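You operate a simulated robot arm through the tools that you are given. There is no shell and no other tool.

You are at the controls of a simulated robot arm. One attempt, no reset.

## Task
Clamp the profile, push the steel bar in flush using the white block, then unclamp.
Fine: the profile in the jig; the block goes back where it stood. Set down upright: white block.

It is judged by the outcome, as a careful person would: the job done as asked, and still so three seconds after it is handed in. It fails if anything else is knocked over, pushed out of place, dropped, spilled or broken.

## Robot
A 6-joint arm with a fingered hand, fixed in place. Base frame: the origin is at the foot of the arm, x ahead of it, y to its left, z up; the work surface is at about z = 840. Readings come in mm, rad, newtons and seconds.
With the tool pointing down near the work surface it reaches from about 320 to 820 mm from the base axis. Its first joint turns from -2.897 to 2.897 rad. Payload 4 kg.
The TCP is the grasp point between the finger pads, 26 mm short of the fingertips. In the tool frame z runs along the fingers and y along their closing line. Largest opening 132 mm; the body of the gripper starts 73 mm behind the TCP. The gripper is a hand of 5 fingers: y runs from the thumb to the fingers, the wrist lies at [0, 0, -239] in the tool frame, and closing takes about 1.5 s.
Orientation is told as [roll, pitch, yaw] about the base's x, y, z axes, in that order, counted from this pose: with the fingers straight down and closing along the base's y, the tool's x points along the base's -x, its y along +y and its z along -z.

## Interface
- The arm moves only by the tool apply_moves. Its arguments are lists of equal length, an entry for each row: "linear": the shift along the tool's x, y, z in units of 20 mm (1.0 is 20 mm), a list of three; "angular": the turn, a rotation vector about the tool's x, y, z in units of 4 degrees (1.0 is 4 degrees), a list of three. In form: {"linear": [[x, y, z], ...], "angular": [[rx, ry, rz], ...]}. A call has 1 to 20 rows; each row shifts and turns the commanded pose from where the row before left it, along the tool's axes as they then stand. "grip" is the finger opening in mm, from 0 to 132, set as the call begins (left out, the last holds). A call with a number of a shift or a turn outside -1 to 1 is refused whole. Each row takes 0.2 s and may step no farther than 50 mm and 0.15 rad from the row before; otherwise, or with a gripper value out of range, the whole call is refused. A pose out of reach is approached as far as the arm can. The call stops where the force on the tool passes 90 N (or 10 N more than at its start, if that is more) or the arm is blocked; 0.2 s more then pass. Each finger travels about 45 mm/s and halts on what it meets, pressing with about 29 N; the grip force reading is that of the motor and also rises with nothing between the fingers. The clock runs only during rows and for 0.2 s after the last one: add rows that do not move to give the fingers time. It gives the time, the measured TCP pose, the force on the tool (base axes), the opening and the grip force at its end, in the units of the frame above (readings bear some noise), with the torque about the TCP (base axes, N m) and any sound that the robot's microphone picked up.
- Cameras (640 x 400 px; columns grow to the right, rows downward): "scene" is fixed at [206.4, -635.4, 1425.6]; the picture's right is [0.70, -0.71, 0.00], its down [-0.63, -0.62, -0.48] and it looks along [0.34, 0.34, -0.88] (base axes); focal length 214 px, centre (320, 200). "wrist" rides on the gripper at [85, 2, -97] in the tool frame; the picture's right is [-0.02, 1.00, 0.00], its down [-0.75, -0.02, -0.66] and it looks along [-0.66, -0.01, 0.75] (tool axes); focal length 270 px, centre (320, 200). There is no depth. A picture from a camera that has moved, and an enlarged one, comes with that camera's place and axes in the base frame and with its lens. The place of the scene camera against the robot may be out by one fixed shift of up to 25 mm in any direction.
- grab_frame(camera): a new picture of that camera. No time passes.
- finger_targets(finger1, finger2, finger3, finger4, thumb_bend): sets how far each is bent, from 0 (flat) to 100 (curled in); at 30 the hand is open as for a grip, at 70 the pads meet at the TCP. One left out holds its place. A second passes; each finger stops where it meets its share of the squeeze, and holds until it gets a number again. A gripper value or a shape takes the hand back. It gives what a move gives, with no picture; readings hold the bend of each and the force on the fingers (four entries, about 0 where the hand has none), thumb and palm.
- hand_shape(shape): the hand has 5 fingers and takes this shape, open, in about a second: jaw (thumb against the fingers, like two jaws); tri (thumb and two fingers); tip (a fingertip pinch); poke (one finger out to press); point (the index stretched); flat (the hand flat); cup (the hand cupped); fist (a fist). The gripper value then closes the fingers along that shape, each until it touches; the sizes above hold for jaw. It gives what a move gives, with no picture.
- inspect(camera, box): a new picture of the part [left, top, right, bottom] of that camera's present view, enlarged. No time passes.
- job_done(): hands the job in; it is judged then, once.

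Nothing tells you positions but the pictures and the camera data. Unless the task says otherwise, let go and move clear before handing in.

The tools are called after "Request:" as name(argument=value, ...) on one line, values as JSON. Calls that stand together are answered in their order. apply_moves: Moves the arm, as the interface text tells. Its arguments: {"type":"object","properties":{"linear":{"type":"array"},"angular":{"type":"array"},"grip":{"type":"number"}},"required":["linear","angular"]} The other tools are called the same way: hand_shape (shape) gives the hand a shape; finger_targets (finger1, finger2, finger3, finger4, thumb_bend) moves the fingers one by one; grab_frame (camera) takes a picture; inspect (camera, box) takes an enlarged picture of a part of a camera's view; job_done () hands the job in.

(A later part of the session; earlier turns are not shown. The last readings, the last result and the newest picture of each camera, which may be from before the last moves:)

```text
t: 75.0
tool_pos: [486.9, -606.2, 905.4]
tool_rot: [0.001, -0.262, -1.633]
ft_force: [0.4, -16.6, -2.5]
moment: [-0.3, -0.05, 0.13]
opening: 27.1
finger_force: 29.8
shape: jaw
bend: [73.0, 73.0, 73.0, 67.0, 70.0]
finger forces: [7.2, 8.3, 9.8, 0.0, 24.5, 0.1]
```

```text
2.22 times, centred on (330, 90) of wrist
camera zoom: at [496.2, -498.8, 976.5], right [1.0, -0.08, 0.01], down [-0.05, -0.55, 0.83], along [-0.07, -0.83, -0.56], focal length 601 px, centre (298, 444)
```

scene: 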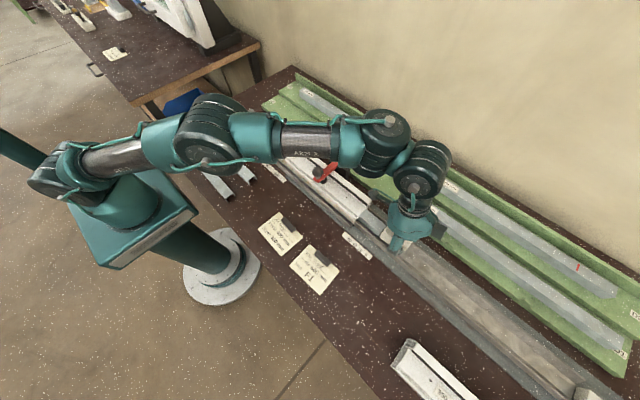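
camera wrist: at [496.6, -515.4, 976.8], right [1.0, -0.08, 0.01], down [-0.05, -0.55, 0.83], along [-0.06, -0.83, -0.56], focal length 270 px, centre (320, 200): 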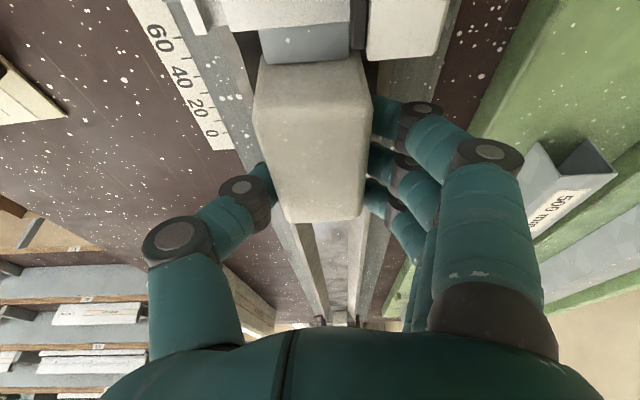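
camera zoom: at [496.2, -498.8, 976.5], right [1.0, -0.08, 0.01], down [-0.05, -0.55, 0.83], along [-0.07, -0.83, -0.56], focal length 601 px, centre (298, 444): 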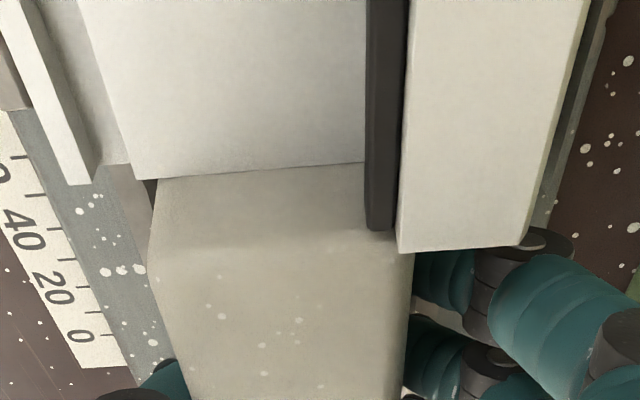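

Firm contact (−17 N in y): the block's face has met the profile's end. One more small push to seat it square.

Request:
apply_moves(linear=[[0.06, -0.004, -0.016], [0, 0, 0], [0, 0, 0]], angular=[[0, 0, 0], [0, 0, 0], [0, 0, 0]])

Request:
inspect(camera="wrist", box=[220, 20, 420, 140])

Request:
inspect(camera="scene", box=[220, 80, 400, 250])

```text
t: 75.8
tool_pos: [486.8, -605.4, 905.5]
tool_rot: [0.0, -0.262, -1.634]
ft_force: [-0.3, -23.1, -2.7]
moment: [-0.42, -0.01, 0.1]
opening: 27.4
finger_force: 28.5
shape: jaw
bend: [73.0, 73.0, 72.0, 67.0, 70.0]
finger forces: [7.4, 8.0, 9.6, 0.1, 24.7, 0.0]
```

```text
3.20 times, centred on (320, 80) of wrist
camera zoom: at [496.4, -497.6, 976.5], right [1.0, -0.08, 0.01], down [-0.05, -0.55, 0.83], along [-0.07, -0.83, -0.56], focal length 865 px, centre (320, 584)
```

zoom: 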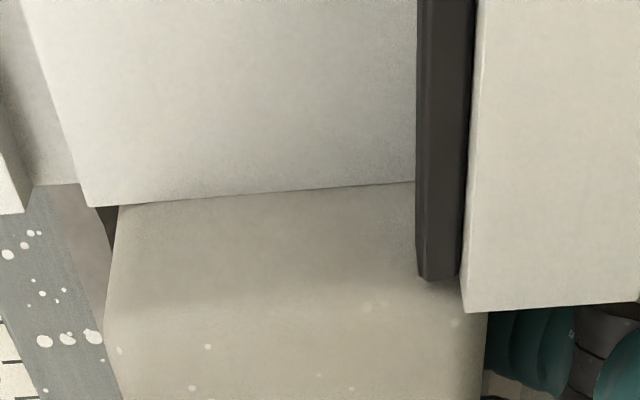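

```text
2.35 times, centred on (310, 165) of scene
camera zoom: at [206.4, -635.4, 1425.6], right [0.7, -0.71, 0.0], down [-0.63, -0.62, -0.48], along [0.34, 0.34, -0.88], focal length 505 px, centre (344, 282)
```

zoom: 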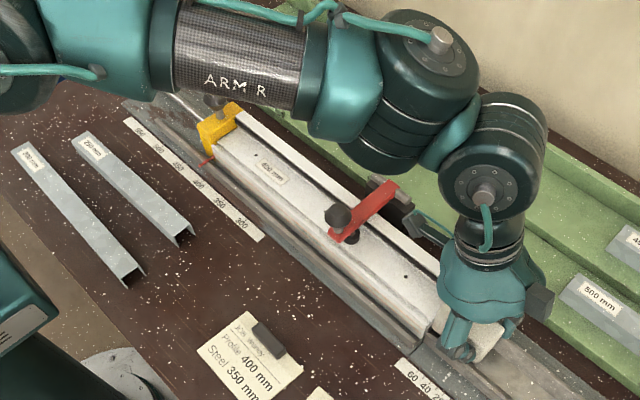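

The block is seated against the profile end and the profile hasn't moved. Now I'll back the block off in −y and check the bar with the scene camera.

Request:
apply_moves(linear=[[-0.241, 0.016, 0.0646], [-0.482, 0.032, 0.129], [-0.482, 0.032, 0.129], [-0.482, 0.032, 0.129], [-0.482, 0.032, 0.129], [-0.482, 0.032, 0.129], [-0.482, 0.032, 0.129], [-0.482, 0.032, 0.129]], angular=[[0, 0, 0], [0, 0, 0], [0, 0, 0], [0, 0, 0], [0, 0, 0], [0, 0, 0], [0, 0, 0], [0, 0, 0]])

Request:
inspect(camera="scene", box=[330, 160, 430, 240])

Request:
grab_frame(camera="wrist")

```text
t: 77.6
tool_pos: [487.8, -679.4, 905.2]
tool_rot: [0.002, -0.263, -1.631]
ft_force: [0.4, -0.2, -1.1]
moment: [-0.07, 0.0, 0.01]
opening: 27.0
finger_force: 29.2
shape: jaw
bend: [73.0, 73.0, 73.0, 67.0, 70.0]
finger forces: [8.1, 8.4, 8.8, 0.0, 25.4, 0.0]
```

```text
5.00 times, centred on (380, 200) of scene
camera zoom: at [206.4, -635.4, 1425.6], right [0.7, -0.71, 0.0], down [-0.63, -0.62, -0.48], along [0.34, 0.34, -0.88], focal length 1072 px, centre (20, 200)
```

zoom: 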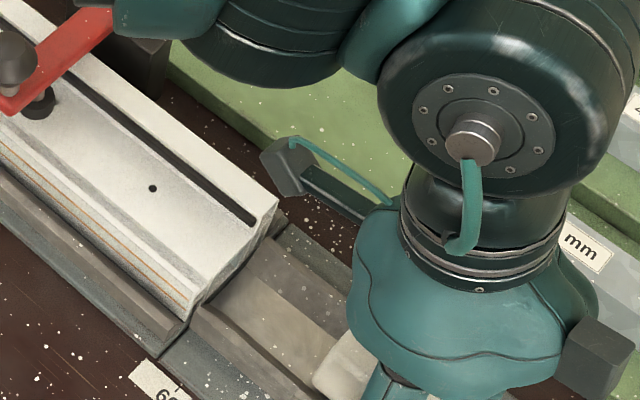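

```text
taken
camera wrist: at [496.4, -571.8, 976.3], right [1.0, -0.08, 0.01], down [-0.05, -0.55, 0.83], along [-0.06, -0.83, -0.56], focal length 270 px, centre (320, 200)
```

wrist: 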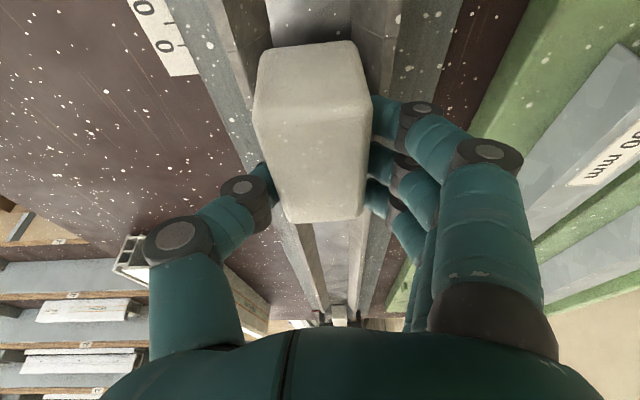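

The bar no longer protrudes. Now I'll lift the block and carry it back to where it stood, turning it back to its original angle.

Request:
apply_moves(linear=[[-0.162, 0, -0.604], [-0.162, 0, -0.604], [-0.272, -0.91, 0.073], [-0.272, -0.91, 0.073], [-0.272, -0.91, 0.073], [-0.272, -0.91, 0.073], [-0.272, -0.91, 0.073], [-0.272, -0.91, 0.073], [-0.272, -0.91, 0.073], [-0.272, -0.91, 0.073], [-0.272, -0.91, 0.073], [-0.272, -0.91, 0.073], [-0.272, -0.91, 0.073]], angular=[[0, 0, 0], [0, 0, 0], [0, 0, 0], [0, 0, 0], [0, 0, 0], [0, 0, 0], [0, 0, 0], [0, 0, 0], [0, 0, 0], [0, 0, 0], [0, 0, 0], [0, 0, 0], [0, 0, 0]])

Request:
apply_moves(linear=[[0, 0, 0], [0, 0, 0], [0, 0, 0], [0, 0, 0]], angular=[[-0.169, 0, -0.632], [-0.169, 0, -0.632], [-0.169, 0, -0.632], [0, 0, 0]])

Request:
grab_frame(camera="wrist")

```text
t: 80.4
tool_pos: [285.1, -722.8, 928.7]
tool_rot: [-0.001, -0.262, -1.633]
ft_force: [0.2, 0.2, -2.0]
moment: [-0.03, 0.0, 0.01]
opening: 26.9
finger_force: 29.3
shape: jaw
bend: [73.0, 73.0, 73.0, 67.0, 70.0]
finger forces: [7.6, 8.4, 9.0, 0.0, 25.3, 0.0]
out of reach, approached as far as the arm can: row 2
```

```text
t: 81.4
tool_pos: [284.9, -722.1, 928.6]
tool_rot: [0.0, -0.262, -1.494]
ft_force: [0.8, 0.5, -1.1]
moment: [-0.01, -0.04, 0.0]
opening: 27.0
finger_force: 29.3
shape: jaw
bend: [73.0, 73.0, 73.0, 67.0, 70.0]
finger forces: [7.5, 8.5, 9.0, 0.0, 25.1, 0.0]
```

```text
taken
camera wrist: at [279.1, -615.6, 999.2], right [1.0, 0.06, 0.01], down [0.03, -0.56, 0.83], along [0.05, -0.83, -0.56], focal length 270 px, centre (320, 200)
```

wrist: 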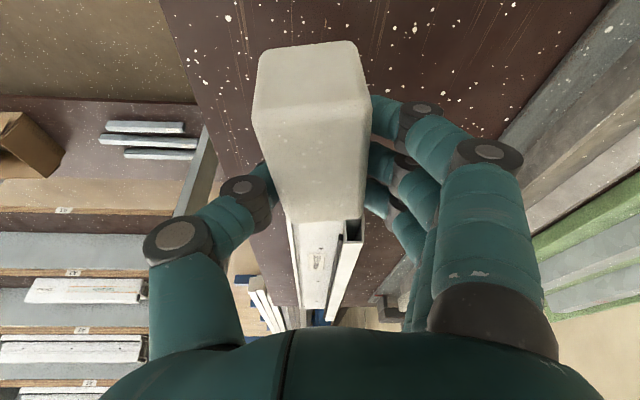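

The block is back over its place with the same grip. Lowering most of the way, then I'll fine-tune against the recorded pick pose.

Request:
apply_moves(linear=[[0.0445, -0.039, 0.48], [0.0445, -0.039, 0.48], [0.0445, -0.039, 0.48], [0.0445, -0.039, 0.48], [0, 0, 0], [0, 0, 0]], angular=[[0, 0, 0], [0, 0, 0], [0, 0, 0], [0, 0, 0], [0, 0, 0], [0, 0, 0]])

Request:
grab_frame(camera="wrist")

Request:
grab_frame(camera="scene")

```text
t: 82.8
tool_pos: [282.0, -729.6, 890.2]
tool_rot: [0.0, -0.262, -1.496]
ft_force: [-0.5, 0.3, -2.1]
moment: [-0.01, 0.0, 0.0]
opening: 26.8
finger_force: 29.1
shape: jaw
bend: [73.0, 73.0, 73.0, 67.0, 70.0]
finger forces: [7.4, 8.3, 9.2, 0.0, 25.0, 0.1]
```

```text
taken
camera wrist: at [276.0, -622.9, 961.4], right [1.0, 0.06, 0.01], down [0.03, -0.56, 0.83], along [0.05, -0.83, -0.56], focal length 270 px, centre (320, 200)
```

wrist: 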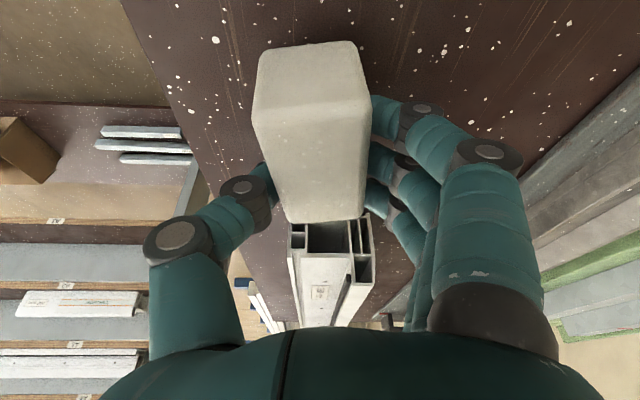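

```text
taken
```

scene: 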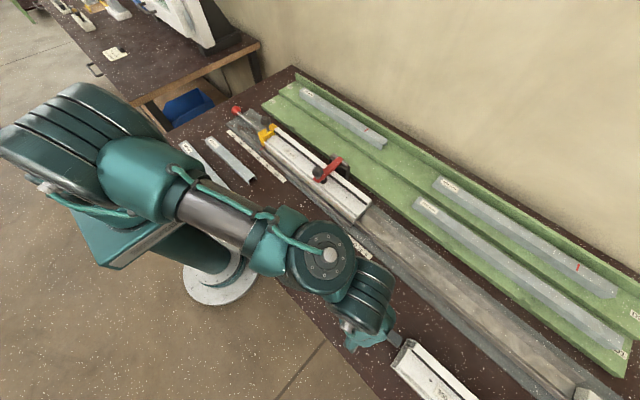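

Fine adjustment of 1–2 mm and the final 10 mm down.

Request:
apply_moves(linear=[[0.109, 0.026, 0.21], [0.1, 0.026, 0.21], [0, 0, 0], [0, 0, 0]], angular=[[0, 0, 0], [0, 0, 0], [0, 0, 0], [0, 0, 0]])

Request:
grab_frame(camera="wrist")

```text
t: 83.8
tool_pos: [283.2, -727.8, 882.0]
tool_rot: [0.001, -0.262, -1.496]
ft_force: [0.4, 0.6, -1.4]
moment: [-0.03, -0.04, 0.03]
opening: 26.9
finger_force: 29.0
shape: jaw
bend: [73.0, 73.0, 73.0, 67.0, 70.0]
finger forces: [7.5, 8.4, 9.1, 0.0, 25.2, 0.1]
```

```text
taken
camera wrist: at [277.4, -620.9, 952.3], right [1.0, 0.06, 0.01], down [0.03, -0.56, 0.83], along [0.05, -0.83, -0.56], focal length 270 px, centre (320, 200)
```

wrist: 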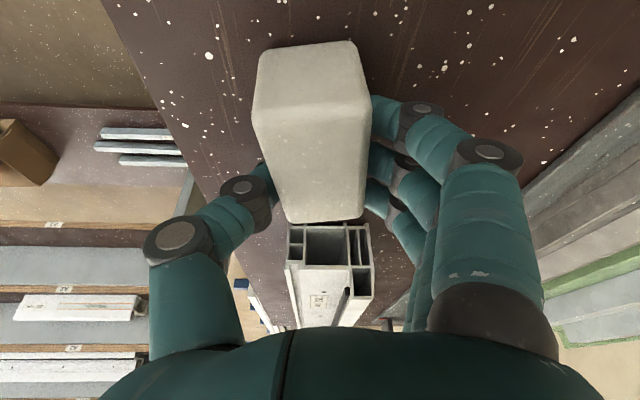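

Request:
apply_moves(linear=[[0.012, -0.01, 0.045], [0, 0, 0]], angular=[[0, 0, 0], [0, 0, 0]])

Request:
apply_moves(linear=[[0.006, 0, 0.025], [0, 0, 0]], angular=[[0, 0, 0], [0, 0, 0]])

```text
t: 84.4
tool_pos: [282.5, -728.3, 880.6]
tool_rot: [-0.002, -0.261, -1.496]
ft_force: [1.6, 0.8, 1.1]
moment: [0.03, -0.1, -0.02]
opening: 26.9
finger_force: 29.5
shape: jaw
bend: [73.0, 73.0, 73.0, 67.0, 70.0]
finger forces: [8.0, 8.7, 9.1, 0.1, 25.1, 0.1]
```

```text
t: 85.0
tool_pos: [282.4, -727.9, 880.6]
tool_rot: [-0.002, -0.262, -1.496]
ft_force: [1.6, 0.9, 6.1]
moment: [0.06, -0.17, 0.0]
opening: 26.8
finger_force: 28.7
shape: jaw
bend: [73.0, 73.0, 73.0, 67.0, 70.0]
finger forces: [8.2, 8.7, 9.0, 0.1, 25.5, 0.1]
```

The block is resting on the bench (6 N up). I'll release it gently.

Request:
apply_moves(linear=[[0, 0, 0], [0, 0, 0], [0, 0, 0], [0, 0, 0], [0, 0, 0], [0, 0, 0], [0, 0, 0], [0, 0, 0]], angular=[[0, 0, 0], [0, 0, 0], [0, 0, 0], [0, 0, 0], [0, 0, 0], [0, 0, 0], [0, 0, 0], [0, 0, 0]], grip=90)

Request:
grab_frame(camera="wrist")

```text
t: 86.8
tool_pos: [282.8, -729.3, 881.1]
tool_rot: [0.0, -0.261, -1.495]
ft_force: [-0.7, 0.2, 0.2]
moment: [-0.02, -0.02, -0.01]
opening: 89.7
finger_force: 0.1
shape: jaw
bend: [69.0, 69.0, 69.0, 68.0, 65.0]
finger forces: [0.0, 0.0, 0.0, 0.0, 0.1, 0.0]
```

```text
taken
camera wrist: at [276.8, -621.1, 950.8], right [1.0, 0.06, 0.01], down [0.03, -0.56, 0.83], along [0.05, -0.83, -0.56], focal length 270 px, centre (320, 200)
```

wrist: 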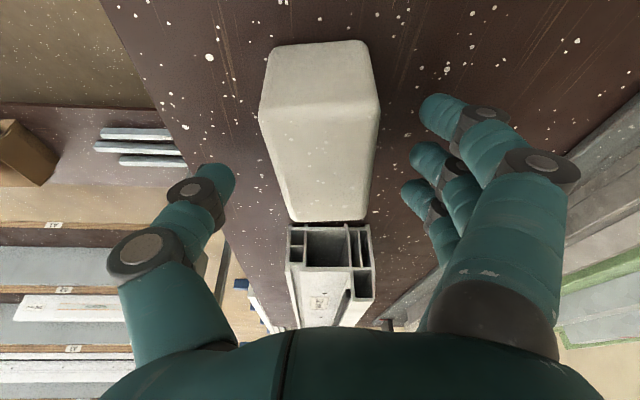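

The block stands upright on its spot (within 2–3 mm). I'll lift the hand straight up clear of it.

Request:
apply_moves(linear=[[-0.194, 0, -0.724], [-0.194, 0, -0.724], [-0.194, 0, -0.724], [-0.194, 0, -0.724], [-0.194, 0, -0.724]], angular=[[0, 0, 0], [0, 0, 0], [0, 0, 0], [0, 0, 0], [0, 0, 0]])

Request:
grab_frame(camera="wrist")

```text
t: 88.0
tool_pos: [281.6, -728.6, 955.6]
tool_rot: [0.0, -0.263, -1.496]
ft_force: [-0.5, -0.5, -0.2]
moment: [0.0, 0.01, -0.01]
opening: 89.8
finger_force: 0.0
shape: jaw
bend: [69.0, 69.0, 69.0, 68.0, 65.0]
finger forces: [0.0, 0.0, 0.0, 0.0, 0.0, 0.0]
```

```text
taken
camera wrist: at [276.7, -620.9, 1025.8], right [1.0, 0.06, 0.01], down [0.03, -0.56, 0.83], along [0.05, -0.83, -0.56], focal length 270 px, centre (320, 200)
```

wrist: 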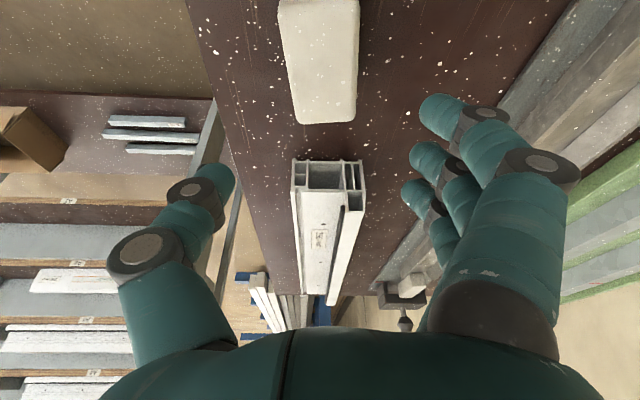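

I'll move back to the earlier viewing pose to compare the block's position with where it originally stood.

Request:
apply_moves(linear=[[0.673, 0.41, -0.56], [0.673, 0.41, -0.56], [0.673, 0.41, -0.56], [0.673, 0.41, -0.56], [0.673, 0.41, -0.56], [0.673, 0.41, -0.56], [0, 0, 0], [0, 0, 0], [0, 0, 0], [0, 0, 0], [0, 0, 0], [0, 0, 0]], angular=[[0, 0, 0], [0, 0, 0], [0, 0, 0], [0, 0, 0], [0, 0, 0], [0, 0, 0], [0, 1, 0], [0, 1, 0], [0, 1, 0], [0, 0.75, 0], [0, 0, 0.55], [0, 0, 0.53]])

Request:
grab_frame(camera="wrist")

Request:
inspect(camera="wrist", box=[200, 80, 360, 240])

Request:
inspect(camera="scene", box=[320, 280, 400, 350])

Request:
inspect(camera="scene", box=[310, 150, 410, 240])

```text
t: 90.6
tool_pos: [324.9, -628.5, 999.1]
tool_rot: [0.0, 0.001, -1.572]
ft_force: [0.4, 0.5, 0.2]
moment: [0.01, 0.02, 0.0]
opening: 89.9
finger_force: 0.0
shape: jaw
bend: [69.0, 69.0, 69.0, 68.0, 65.0]
finger forces: [0.0, 0.0, 0.0, 0.1, 0.0, 0.0]
```

```text
taken
camera wrist: at [326.8, -543.9, 1095.1], right [1.0, -0.02, 0.0], down [-0.02, -0.75, 0.66], along [-0.01, -0.66, -0.75], focal length 270 px, centre (320, 200)
```

wrist: 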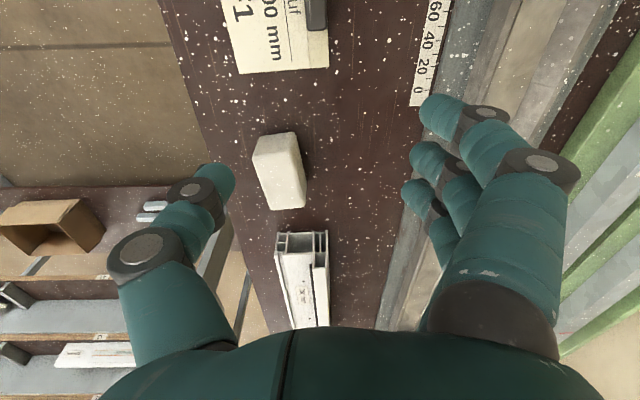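

```text
2.50 times, centred on (280, 160) of wrist
camera zoom: at [326.8, -543.9, 1095.1], right [1.0, -0.02, 0.0], down [-0.02, -0.75, 0.66], along [-0.01, -0.66, -0.75], focal length 676 px, centre (420, 300)
```

zoom: 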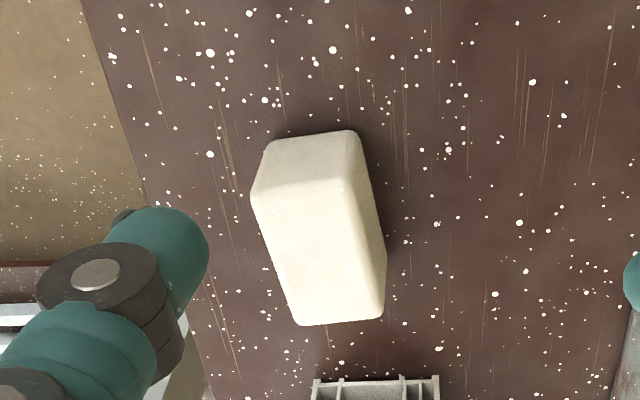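

```text
5.71 times, centred on (360, 315) of scene
camera zoom: at [206.4, -635.4, 1425.6], right [0.7, -0.71, 0.0], down [-0.63, -0.62, -0.48], along [0.34, 0.34, -0.88], focal length 1226 px, centre (91, -457)
```

zoom: 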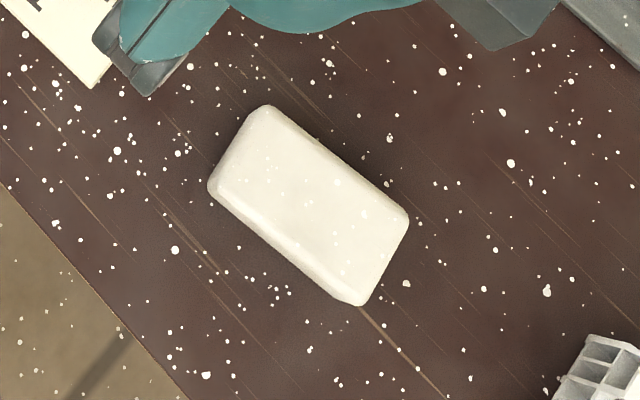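

```text
4.44 times, centred on (360, 195) of scene
camera zoom: at [206.4, -635.4, 1425.6], right [0.7, -0.71, 0.0], down [-0.63, -0.62, -0.48], along [0.34, 0.34, -0.88], focal length 953 px, centre (142, 222)
```

zoom: 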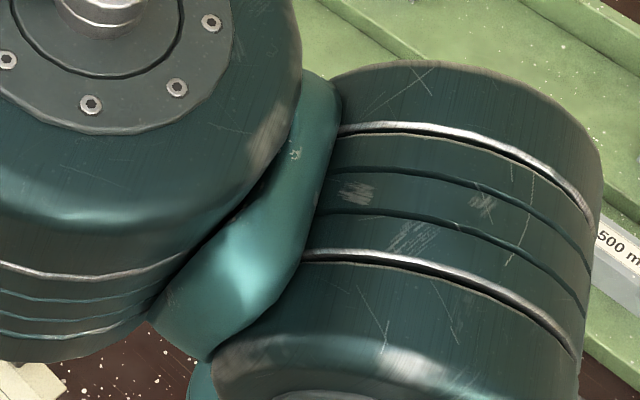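

The block is upright and within about 4 mm of its original place. Now I'll go back toward the clamp, pulling inward and turning the hand to yaw 0, to unclamp.

Request:
apply_moves(linear=[[1, 0.275, -0.3], [1, 0.275, -0.3], [1, 0.275, -0.3], [1, 0.275, -0.3], [1, 0.275, -0.3], [1, 0.275, -0.3], [1, 0.275, -0.3], [1, 0.275, -0.3], [1, 0.275, -0.3], [1, 0.275, -0.3]], angular=[[0, 0, 0], [0, 0, 0], [0, 0, 0], [0, 0, 0], [0, 0, 0], [0, 0, 0], [0, 0, 0], [0, 0, 0], [0, 0, 0], [0, 0, 0]])

Request:
apply_moves(linear=[[0, 0, 0], [0, 0, 0], [0, 0, 0], [0, 0, 0], [0, 0, 0], [0, 0, 0], [0, 0, 0], [0, 0, 0], [0, 0, 0], [0, 0, 0], [0, 0, 0], [0, 0, 0], [0, 0, 0], [0, 0, 0], [0, 0, 0], [0, 0, 0], [0, 0, 0], [0, 0, 0], [0, 0, 0], [0, 0, 0]], angular=[[0, 0, -1], [0, 0, -1], [0, 0, -1], [0, 0, -1], [0, 0, -1], [0, 0, -1], [0, 0, -1], [0, 0, -1], [0, 0, -1], [0, 0, -1], [0, 0, -1], [0, 0, -1], [0, 0, -1], [0, 0, -1], [0, 0, -1], [0, 0, -1], [0, 0, -1], [0, 0, -1], [0, 0, -1], [0, 0, -1]])

Request:
apply_moves(linear=[[0, 0, 0], [0, 0, 0], [0, 0, 0]], angular=[[0, 0, -1], [0, 0, -1], [0, 0, -0.5]])

Request:
grab_frame(camera="wrist")

Request:
grab_frame(camera="scene")

Request:
inspect(camera="scene", box=[310, 150, 410, 240])

```text
t: 92.8
tool_pos: [378.8, -429.0, 1060.0]
tool_rot: [-0.001, 0.0, -1.572]
ft_force: [0.7, 0.6, -0.7]
moment: [-0.02, 0.01, 0.02]
opening: 89.7
finger_force: 0.1
shape: jaw
bend: [69.0, 69.0, 69.0, 68.0, 65.0]
finger forces: [0.0, 0.0, 0.1, 0.0, 0.1, 0.1]
```

```text
t: 97.0
tool_pos: [379.8, -429.8, 1059.9]
tool_rot: [-0.001, 0.001, -0.171]
ft_force: [0.2, 0.5, -0.9]
moment: [0.01, -0.01, 0.01]
opening: 89.6
finger_force: 0.1
shape: jaw
bend: [69.0, 69.0, 69.0, 68.0, 65.0]
finger forces: [0.1, 0.0, 0.2, 0.0, 0.0, 0.0]
```

```text
t: 97.8
tool_pos: [379.9, -430.2, 1060.3]
tool_rot: [-0.001, 0.0, 0.001]
ft_force: [-0.3, 0.1, 0.4]
moment: [-0.01, -0.01, -0.02]
opening: 89.6
finger_force: 0.0
shape: jaw
bend: [69.0, 69.0, 69.0, 68.0, 65.0]
finger forces: [0.0, 0.1, 0.0, 0.1, 0.1, 0.0]
```

```text
taken
camera wrist: at [295.7, -426.5, 1154.8], right [0.02, 1.0, 0.0], down [0.75, -0.02, 0.66], along [0.66, -0.01, -0.75], focal length 270 px, centre (320, 200)
```

wrist: 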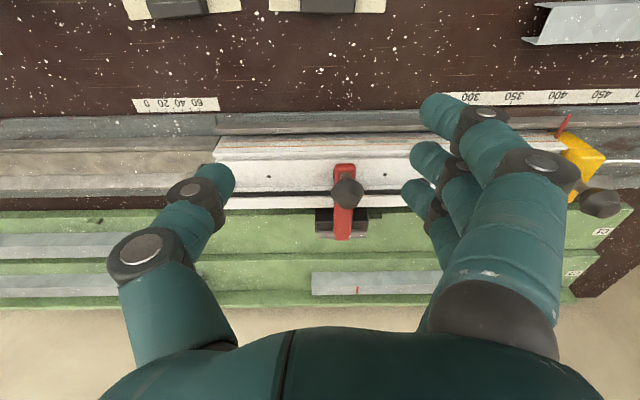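

```text
taken
```

scene: 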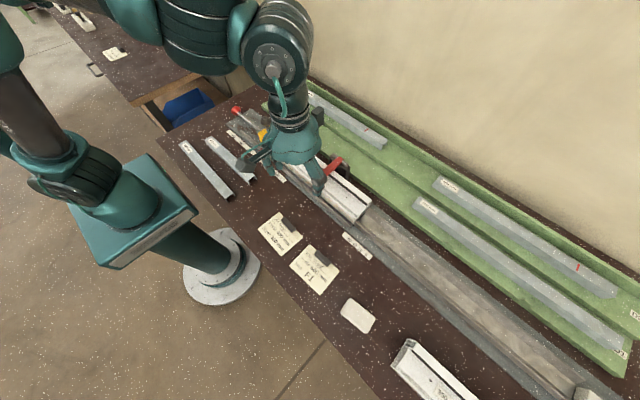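

```text
4.44 times, centred on (360, 195) of scene
camera zoom: at [206.4, -635.4, 1425.6], right [0.7, -0.71, 0.0], down [-0.63, -0.62, -0.48], along [0.34, 0.34, -0.88], focal length 953 px, centre (142, 222)
```

zoom: 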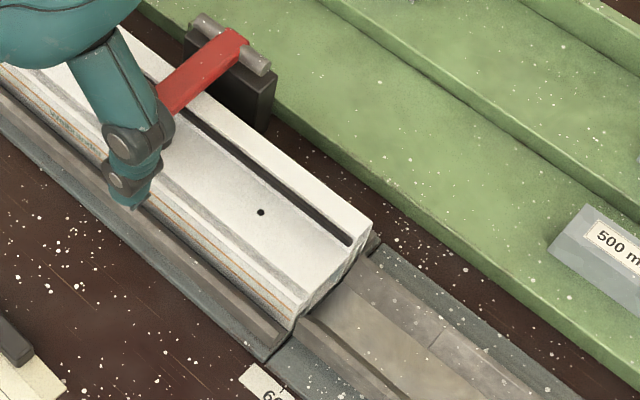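

Nothing protrudes any more. Let me zoom in on the profile's end face to confirm that the bar is flush.

Request:
inspect(camera="scene", box=[366, 192, 402, 226])

Request:
inspect(camera="wrist", box=[160, 100, 260, 220])

Request:
inspect(camera="wrist", box=[290, 130, 400, 250])

```text
11.76 times, centred on (384, 209) of scene
camera zoom: at [206.4, -635.4, 1425.6], right [0.7, -0.71, 0.0], down [-0.63, -0.62, -0.48], along [0.34, 0.34, -0.88], focal length 2523 px, centre (-433, 94)
```

zoom: 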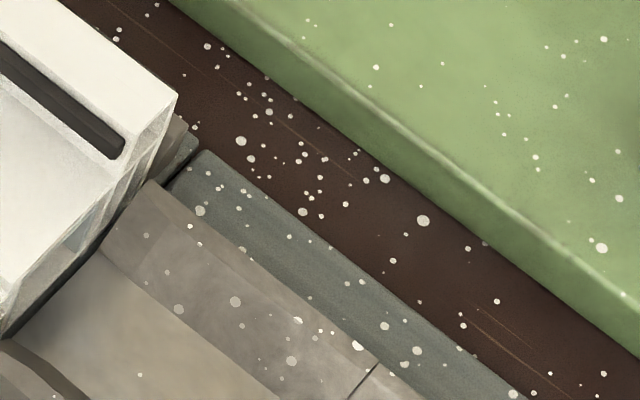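

```text
3.33 times, centred on (210, 160) of wrist
camera zoom: at [295.7, -426.5, 1154.8], right [0.02, 1.0, 0.0], down [0.75, -0.02, 0.66], along [0.66, -0.01, -0.75], focal length 901 px, centre (687, 333)
```

zoom: 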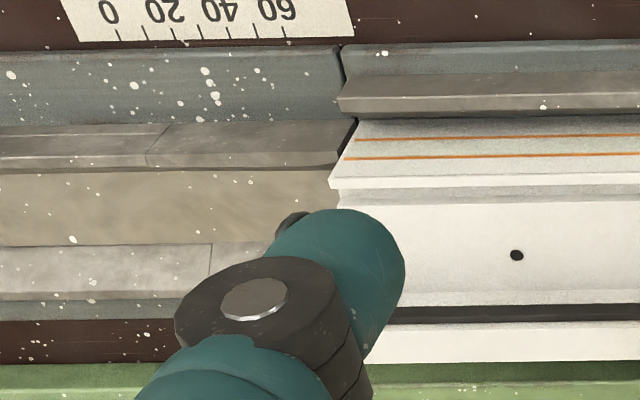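

```text
3.33 times, centred on (345, 190) of wrist
camera zoom: at [295.7, -426.5, 1154.8], right [0.02, 1.0, 0.0], down [0.75, -0.02, 0.66], along [0.66, -0.01, -0.75], focal length 901 px, centre (237, 233)
```

zoom: 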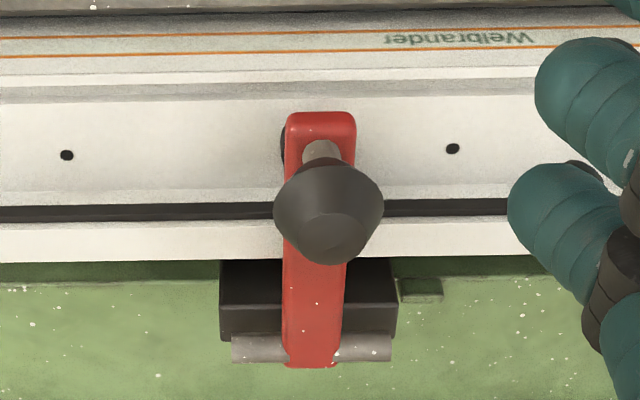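

The bar's end sits in the plane of the profile's end. Now to unclamp: I'll come down over the upright knob at about [460, −403, 958].

Request:
apply_moves(linear=[[-1, 0.3375, 0], [-1, 0.3375, 0], [-1, 0.3375, 0], [-1, 0.3375, 0], [0, 0, 0.8], [0, 0, 0.8], [0, 0, 0.8], [0, 0, 0.8]], angular=[[0, 0, 0], [0, 0, 0], [0, 0, 0], [0, 0, 0], [0, 0, 0], [0, 0, 0], [0, 0, 0], [0, 0, 0]])

Request:
grab_frame(camera="wrist")

Request:
inspect(camera="scene", box=[270, 90, 390, 210])

```text
t: 99.6
tool_pos: [459.1, -402.2, 995.9]
tool_rot: [0.0, 0.0, 0.0]
ft_force: [0.4, 0.2, 0.6]
moment: [0.02, 0.0, 0.04]
opening: 89.7
finger_force: 0.0
shape: jaw
bend: [69.0, 69.0, 69.0, 68.0, 65.0]
finger forces: [0.0, 0.1, 0.0, 0.1, 0.0, 0.0]
```

```text
taken
camera wrist: at [375.1, -399.4, 1091.3], right [0.02, 1.0, 0.0], down [0.75, -0.02, 0.66], along [0.66, -0.01, -0.75], focal length 270 px, centre (320, 200)
```

wrist: 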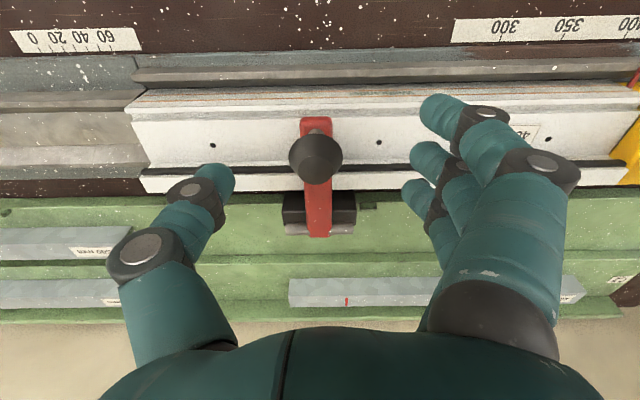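

```text
3.33 times, centred on (330, 150) of scene
camera zoom: at [206.4, -635.4, 1425.6], right [0.7, -0.71, 0.0], down [-0.63, -0.62, -0.48], along [0.34, 0.34, -0.88], focal length 715 px, centre (287, 367)
```

zoom: 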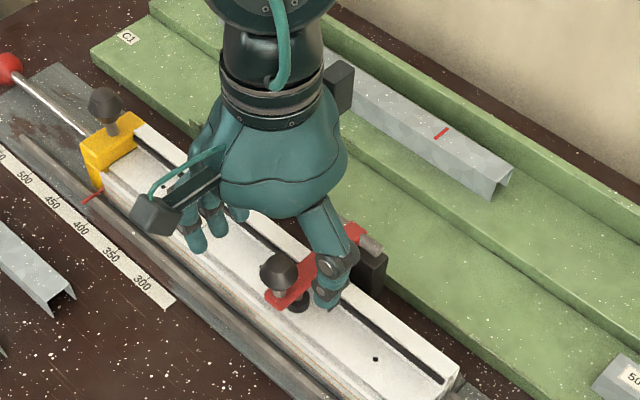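

Descending around the knob, then closing on it.

Request:
apply_moves(linear=[[0.03, -0.02, 0.8], [0.03, -0.02, 0.8], [0, 0, 0.55]], angular=[[0, 0, 0], [0, 0, 0], [0, 0, 0]])

Request:
apply_moves(linear=[[0, 0, 0], [0, 0, 0], [0, 0, 0], [0, 0, 0], [0, 0, 0], [0, 0, 0], [0, 0, 0], [0, 0, 0], [0, 0, 0]], angular=[[0, 0, 0], [0, 0, 0], [0, 0, 0], [0, 0, 0], [0, 0, 0], [0, 0, 0], [0, 0, 0], [0, 0, 0], [0, 0, 0]], grip=16)

Request:
grab_frame(camera="wrist")

Request:
inspect(camera="scene", box=[280, 100, 380, 200])

```text
t: 100.4
tool_pos: [457.9, -403.4, 951.6]
tool_rot: [0.0, 0.0, 0.0]
ft_force: [-0.6, -0.3, 0.9]
moment: [0.06, 0.04, 0.0]
opening: 89.7
finger_force: 0.0
shape: jaw
bend: [69.0, 69.0, 69.0, 68.0, 65.0]
finger forces: [0.1, 0.0, 0.0, 0.0, 0.0, 0.0]
```

```text
t: 102.4
tool_pos: [459.3, -402.8, 952.7]
tool_rot: [0.0, 0.0, 0.0]
ft_force: [-0.1, -1.3, 0.1]
moment: [-0.08, 0.01, -0.04]
opening: 17.1
finger_force: 0.0
shape: jaw
bend: [72.0, 72.0, 72.0, 72.0, 70.0]
finger forces: [0.0, 0.0, 0.1, 0.1, 1.8, 0.0]
```

```text
taken
camera wrist: at [374.1, -400.0, 1048.1], right [0.02, 1.0, 0.0], down [0.75, -0.02, 0.66], along [0.66, -0.01, -0.75], focal length 270 px, centre (320, 200)
```

wrist: 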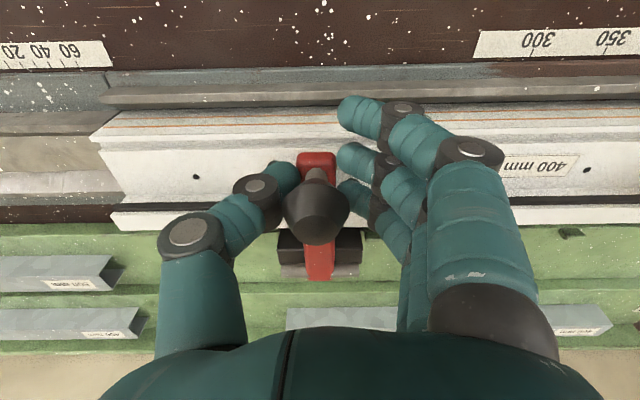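

```text
4.00 times, centred on (330, 150) of scene
camera zoom: at [206.4, -635.4, 1425.6], right [0.7, -0.71, 0.0], down [-0.63, -0.62, -0.48], along [0.34, 0.34, -0.88], focal length 858 px, centre (280, 400)
```

zoom: 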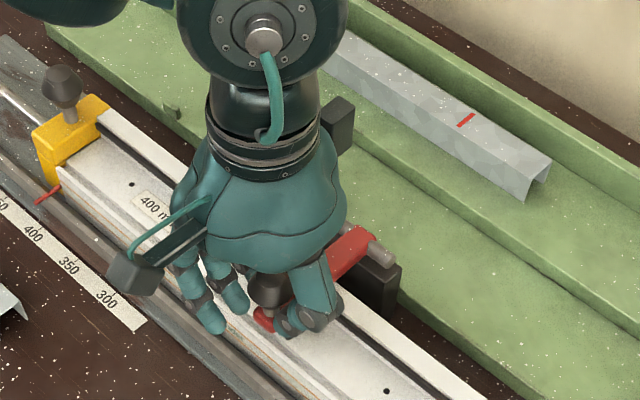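

Thumb just touches; closing further for a firm hold under the knob.

Request:
apply_moves(linear=[[0, 0, 0], [0, 0, 0], [0, 0, 0], [0, 0, 0]], angular=[[0, 0, 0], [0, 0, 0], [0, 0, 0], [0, 0, 0]], grip=6)

Request:
grab_frame(camera="wrist")

```text
t: 103.4
tool_pos: [457.7, -403.6, 952.6]
tool_rot: [0.0, 0.0, -0.003]
ft_force: [-3.6, -6.2, 4.1]
moment: [0.21, 0.08, 0.32]
opening: 9.8
finger_force: 29.2
shape: jaw
bend: [67.0, 72.0, 72.0, 72.0, 72.0]
finger forces: [0.0, 8.6, 5.9, 6.1, 26.9, 0.0]
```

```text
taken
camera wrist: at [373.9, -400.3, 1048.4], right [0.02, 1.0, 0.0], down [0.75, -0.02, 0.66], along [0.66, -0.01, -0.75], focal length 270 px, centre (320, 200)
```

wrist: 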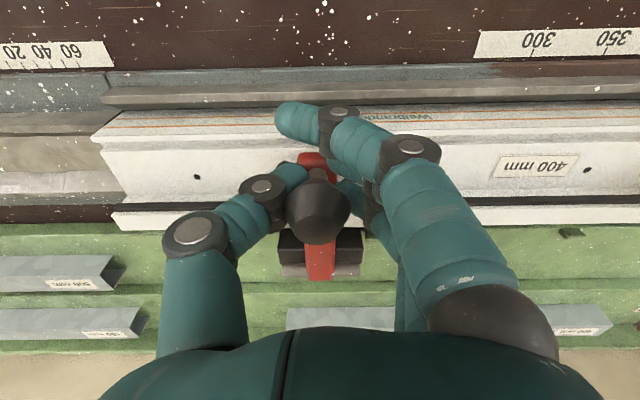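

A firm hold (thumb 27 N). I'll lift along the hinge arc, first 20°, and check.

Request:
apply_moves(linear=[[-0.085, 0, -0.401], [-0.12, 0, -0.392], [-0.153, 0, -0.38], [-0.186, 0, -0.365]], angular=[[0, 0, 0], [0, 0, 0], [0, 0, 0], [0, 0, 0]])

Request:
grab_frame(camera="wrist")

Request:
inspect(camera="scene", box=[280, 90, 380, 190])

```text
t: 104.4
tool_pos: [468.7, -403.4, 984.1]
tool_rot: [0.002, -0.001, -0.002]
ft_force: [-18.5, -2.9, 1.9]
moment: [0.71, 0.86, -0.17]
opening: 8.2
finger_force: 29.3
shape: jaw
bend: [67.0, 75.0, 72.0, 74.0, 71.0]
finger forces: [0.0, 33.3, 3.6, 0.1, 31.6, 0.0]
```

```text
taken
camera wrist: at [384.5, -399.8, 1079.4], right [0.02, 1.0, 0.0], down [0.75, -0.02, 0.66], along [0.66, -0.01, -0.75], focal length 270 px, centre (320, 200)
```

wrist: 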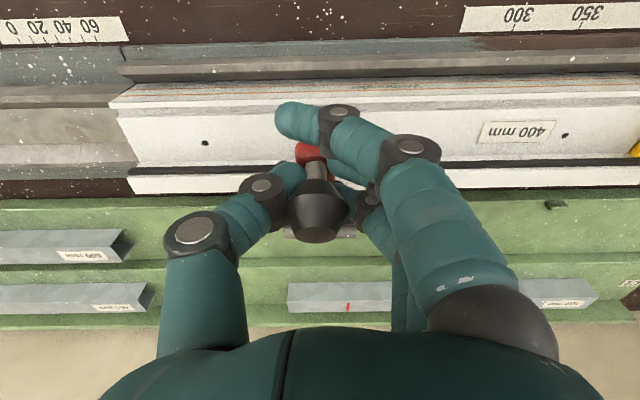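

```text
4.00 times, centred on (330, 140) of scene
camera zoom: at [206.4, -635.4, 1425.6], right [0.7, -0.71, 0.0], down [-0.63, -0.62, -0.48], along [0.34, 0.34, -0.88], focal length 858 px, centre (280, 440)
```

zoom: 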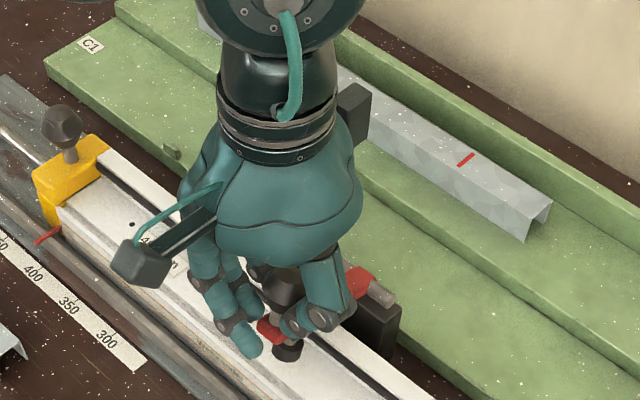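

The arm rises with the hand, but the free index finger lies in the way of the arm tip. I'll open just that finger.

Request:
finger_targets(finger1=25)

Request:
grab_frame(camera="wrist")

```text
t: 105.4
tool_pos: [469.0, -401.8, 983.5]
tool_rot: [0.001, 0.0, -0.001]
ft_force: [-22.7, -1.1, 2.8]
moment: [0.75, 0.85, -0.21]
opening: 86.0
finger_force: 34.8
shape: fingers
bend: [25.0, 75.0, 72.0, 74.0, 71.0]
finger forces: [0.0, 34.1, 3.2, 0.0, 31.8, 0.0]
```

```text
taken
camera wrist: at [384.6, -399.8, 1079.3], right [0.02, 1.0, 0.0], down [0.75, -0.02, 0.66], along [0.66, -0.01, -0.75], focal length 270 px, centre (320, 200)
```

wrist: 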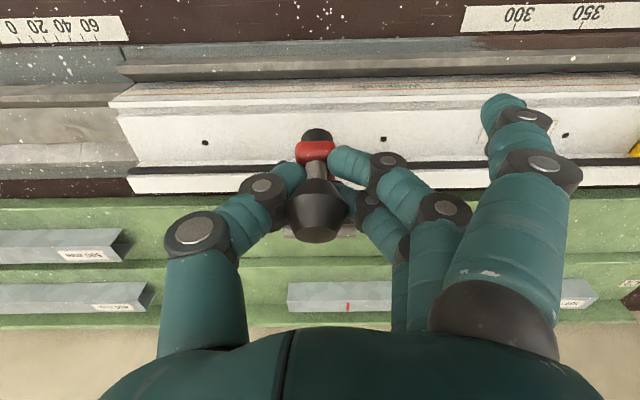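

Continuing the arc with a slightly larger radius to relieve the sideways load.

Request:
apply_moves(linear=[[-0.076, 0, -0.45], [-0.256, 0, -0.34], [-0.285, 0, -0.316], [-0.312, 0, -0.29]], angular=[[0, 0, 0], [0, 0, 0], [0, 0, 0], [0, 0, 0]])

Request:
grab_frame(camera="wrist")

Request:
inspect(camera="scene", box=[280, 70, 390, 180])

```text
t: 106.4
tool_pos: [487.6, -403.4, 1011.0]
tool_rot: [0.0, 0.001, 0.001]
ft_force: [-10.0, 2.4, -1.9]
moment: [0.69, 0.94, -0.42]
opening: 86.7
finger_force: 39.4
shape: fingers
bend: [25.0, 77.0, 70.0, 74.0, 70.0]
finger forces: [0.0, 39.5, 10.1, 0.0, 29.9, 0.0]
```

```text
taken
camera wrist: at [403.8, -399.9, 1107.3], right [0.02, 1.0, 0.0], down [0.75, -0.02, 0.66], along [0.66, -0.01, -0.75], focal length 270 px, centre (320, 200)
```

wrist: 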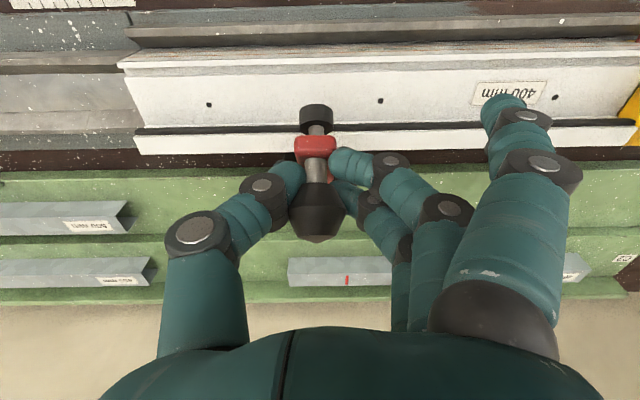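

```text
3.64 times, centred on (335, 125) of scene
camera zoom: at [206.4, -635.4, 1425.6], right [0.7, -0.71, 0.0], down [-0.63, -0.62, -0.48], along [0.34, 0.34, -0.88], focal length 780 px, centre (266, 473)
```

zoom: 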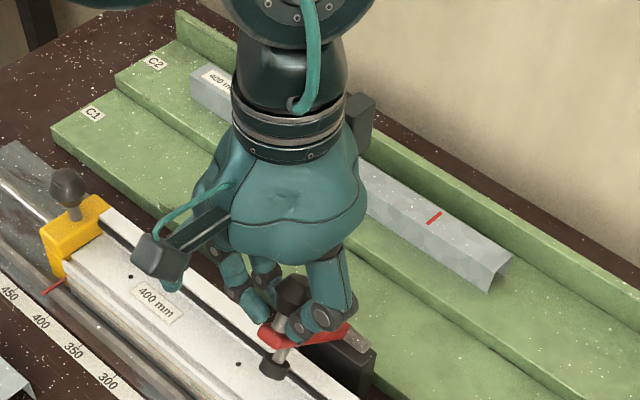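

The clamp is opening well, forces moderate. Continuing along the arc.

Request:
apply_moves(linear=[[-0.37, 0, -0.24], [-0.389, 0, -0.207], [-0.406, 0, -0.172], [-0.419, 0, -0.136], [-0.429, 0, -0.0995]], angular=[[0, 0, 0], [0, 0, 0], [0, 0, 0], [0, 0, 0], [0, 0, 0]])

Request:
grab_frame(camera="wrist")

Request:
inspect(camera="scene", box=[280, 60, 400, 180])

```text
t: 107.6
tool_pos: [528.0, -403.7, 1027.5]
tool_rot: [0.0, -0.003, -0.002]
ft_force: [-3.8, -13.1, 2.9]
moment: [0.04, 0.3, -0.16]
opening: 83.1
finger_force: 21.7
shape: fingers
bend: [25.0, 72.0, 71.0, 74.0, 73.0]
finger forces: [0.0, 11.5, 6.9, 0.4, 25.3, 0.0]
```

```text
taken
camera wrist: at [444.2, -401.2, 1123.5], right [0.02, 1.0, 0.0], down [0.75, -0.02, 0.66], along [0.66, -0.01, -0.75], focal length 270 px, centre (320, 200)
```

wrist: 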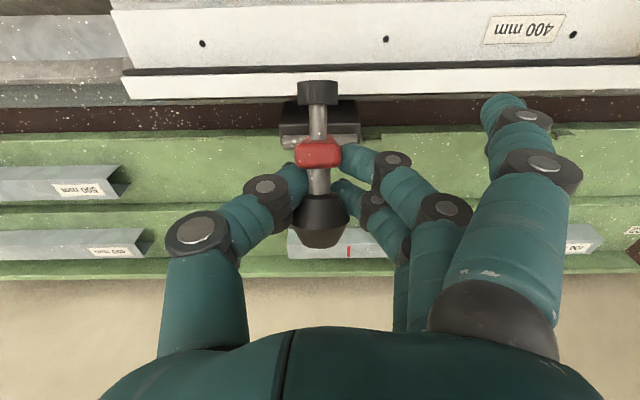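

```text
3.33 times, centred on (340, 120) of scene
camera zoom: at [206.4, -635.4, 1425.6], right [0.7, -0.71, 0.0], down [-0.63, -0.62, -0.48], along [0.34, 0.34, -0.88], focal length 715 px, centre (253, 467)
```

zoom: 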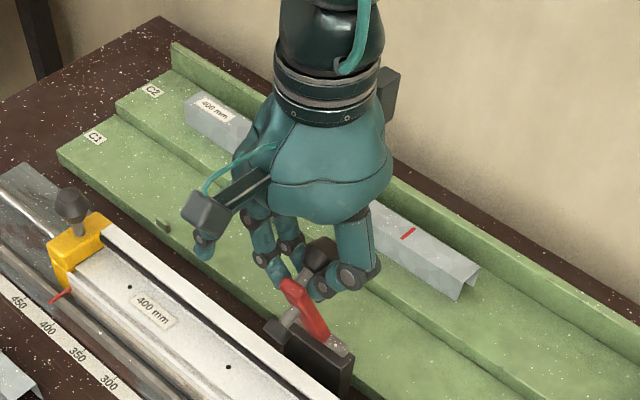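

Nearly upright. Continuing past vertical to the open rest position.

Request:
apply_moves(linear=[[-0.436, 0.02, -0.061], [-0.44, 0.02, -0.023], [-0.44, 0, 0.016], [-0.437, 0, 0.0535], [-0.431, 0, 0.092]], angular=[[0, 0, 0], [0, 0, 0], [0, 0, 0], [0, 0, 0], [0, 0, 0]])

Request:
grab_frame(camera="wrist")

Request:
inspect(camera="scene", box=[280, 60, 400, 180])

```text
t: 108.8
tool_pos: [571.7, -402.6, 1025.1]
tool_rot: [0.002, 0.003, -0.003]
ft_force: [-8.0, -15.3, -11.9]
moment: [-0.15, 0.72, -0.16]
opening: 82.9
finger_force: 27.3
shape: fingers
bend: [25.0, 72.0, 71.0, 71.0, 73.0]
finger forces: [0.1, 10.0, 9.9, 7.3, 27.4, 0.0]
```

```text
taken
camera wrist: at [487.5, -399.4, 1121.3], right [0.02, 1.0, 0.0], down [0.75, -0.02, 0.66], along [0.66, -0.01, -0.75], focal length 270 px, centre (320, 200)
```

wrist: 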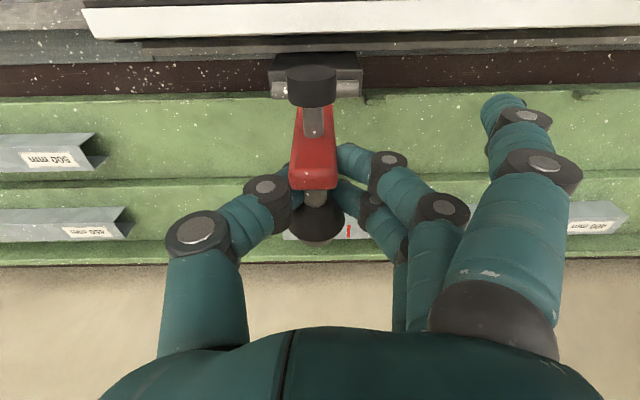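

```text
3.33 times, centred on (340, 120) of scene
camera zoom: at [206.4, -635.4, 1425.6], right [0.7, -0.71, 0.0], down [-0.63, -0.62, -0.48], along [0.34, 0.34, -0.88], focal length 715 px, centre (253, 467)
```

zoom: 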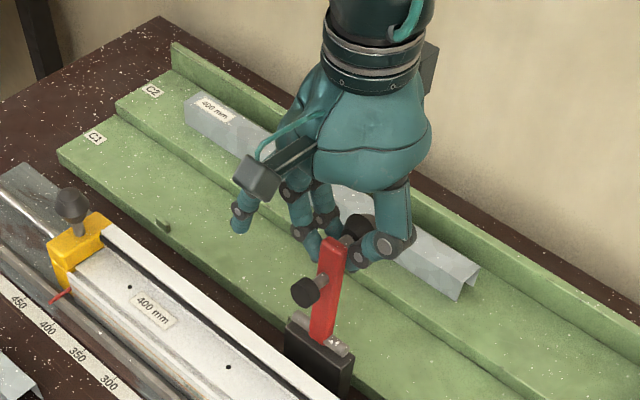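

The arm is just past vertical now, close to its original open position. A little further, then release.

Request:
apply_moves(linear=[[-0.42, 0, 0.13], [-0.3, 0, 0.12]], angular=[[0, 0, 0], [0, 0, 0]])

Request:
grab_frame(camera="wrist")

```text
t: 109.4
tool_pos: [583.3, -402.3, 1021.5]
tool_rot: [0.004, 0.004, -0.004]
ft_force: [-34.6, -6.5, -7.9]
moment: [0.0, 0.96, -0.15]
opening: 82.6
finger_force: 31.6
shape: fingers
bend: [25.0, 72.0, 70.0, 71.0, 73.0]
finger forces: [0.0, 11.1, 13.0, 5.0, 34.0, 0.0]
```

```text
taken
camera wrist: at [500.2, -399.3, 1117.6], right [0.02, 1.0, 0.0], down [0.76, -0.02, 0.65], along [0.65, -0.01, -0.76], focal length 270 px, centre (320, 200)
```

wrist: 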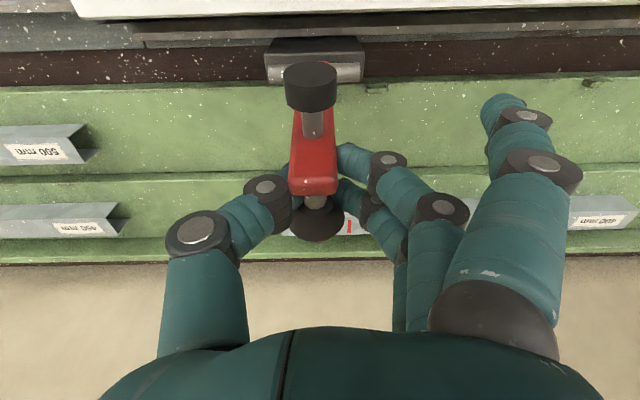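

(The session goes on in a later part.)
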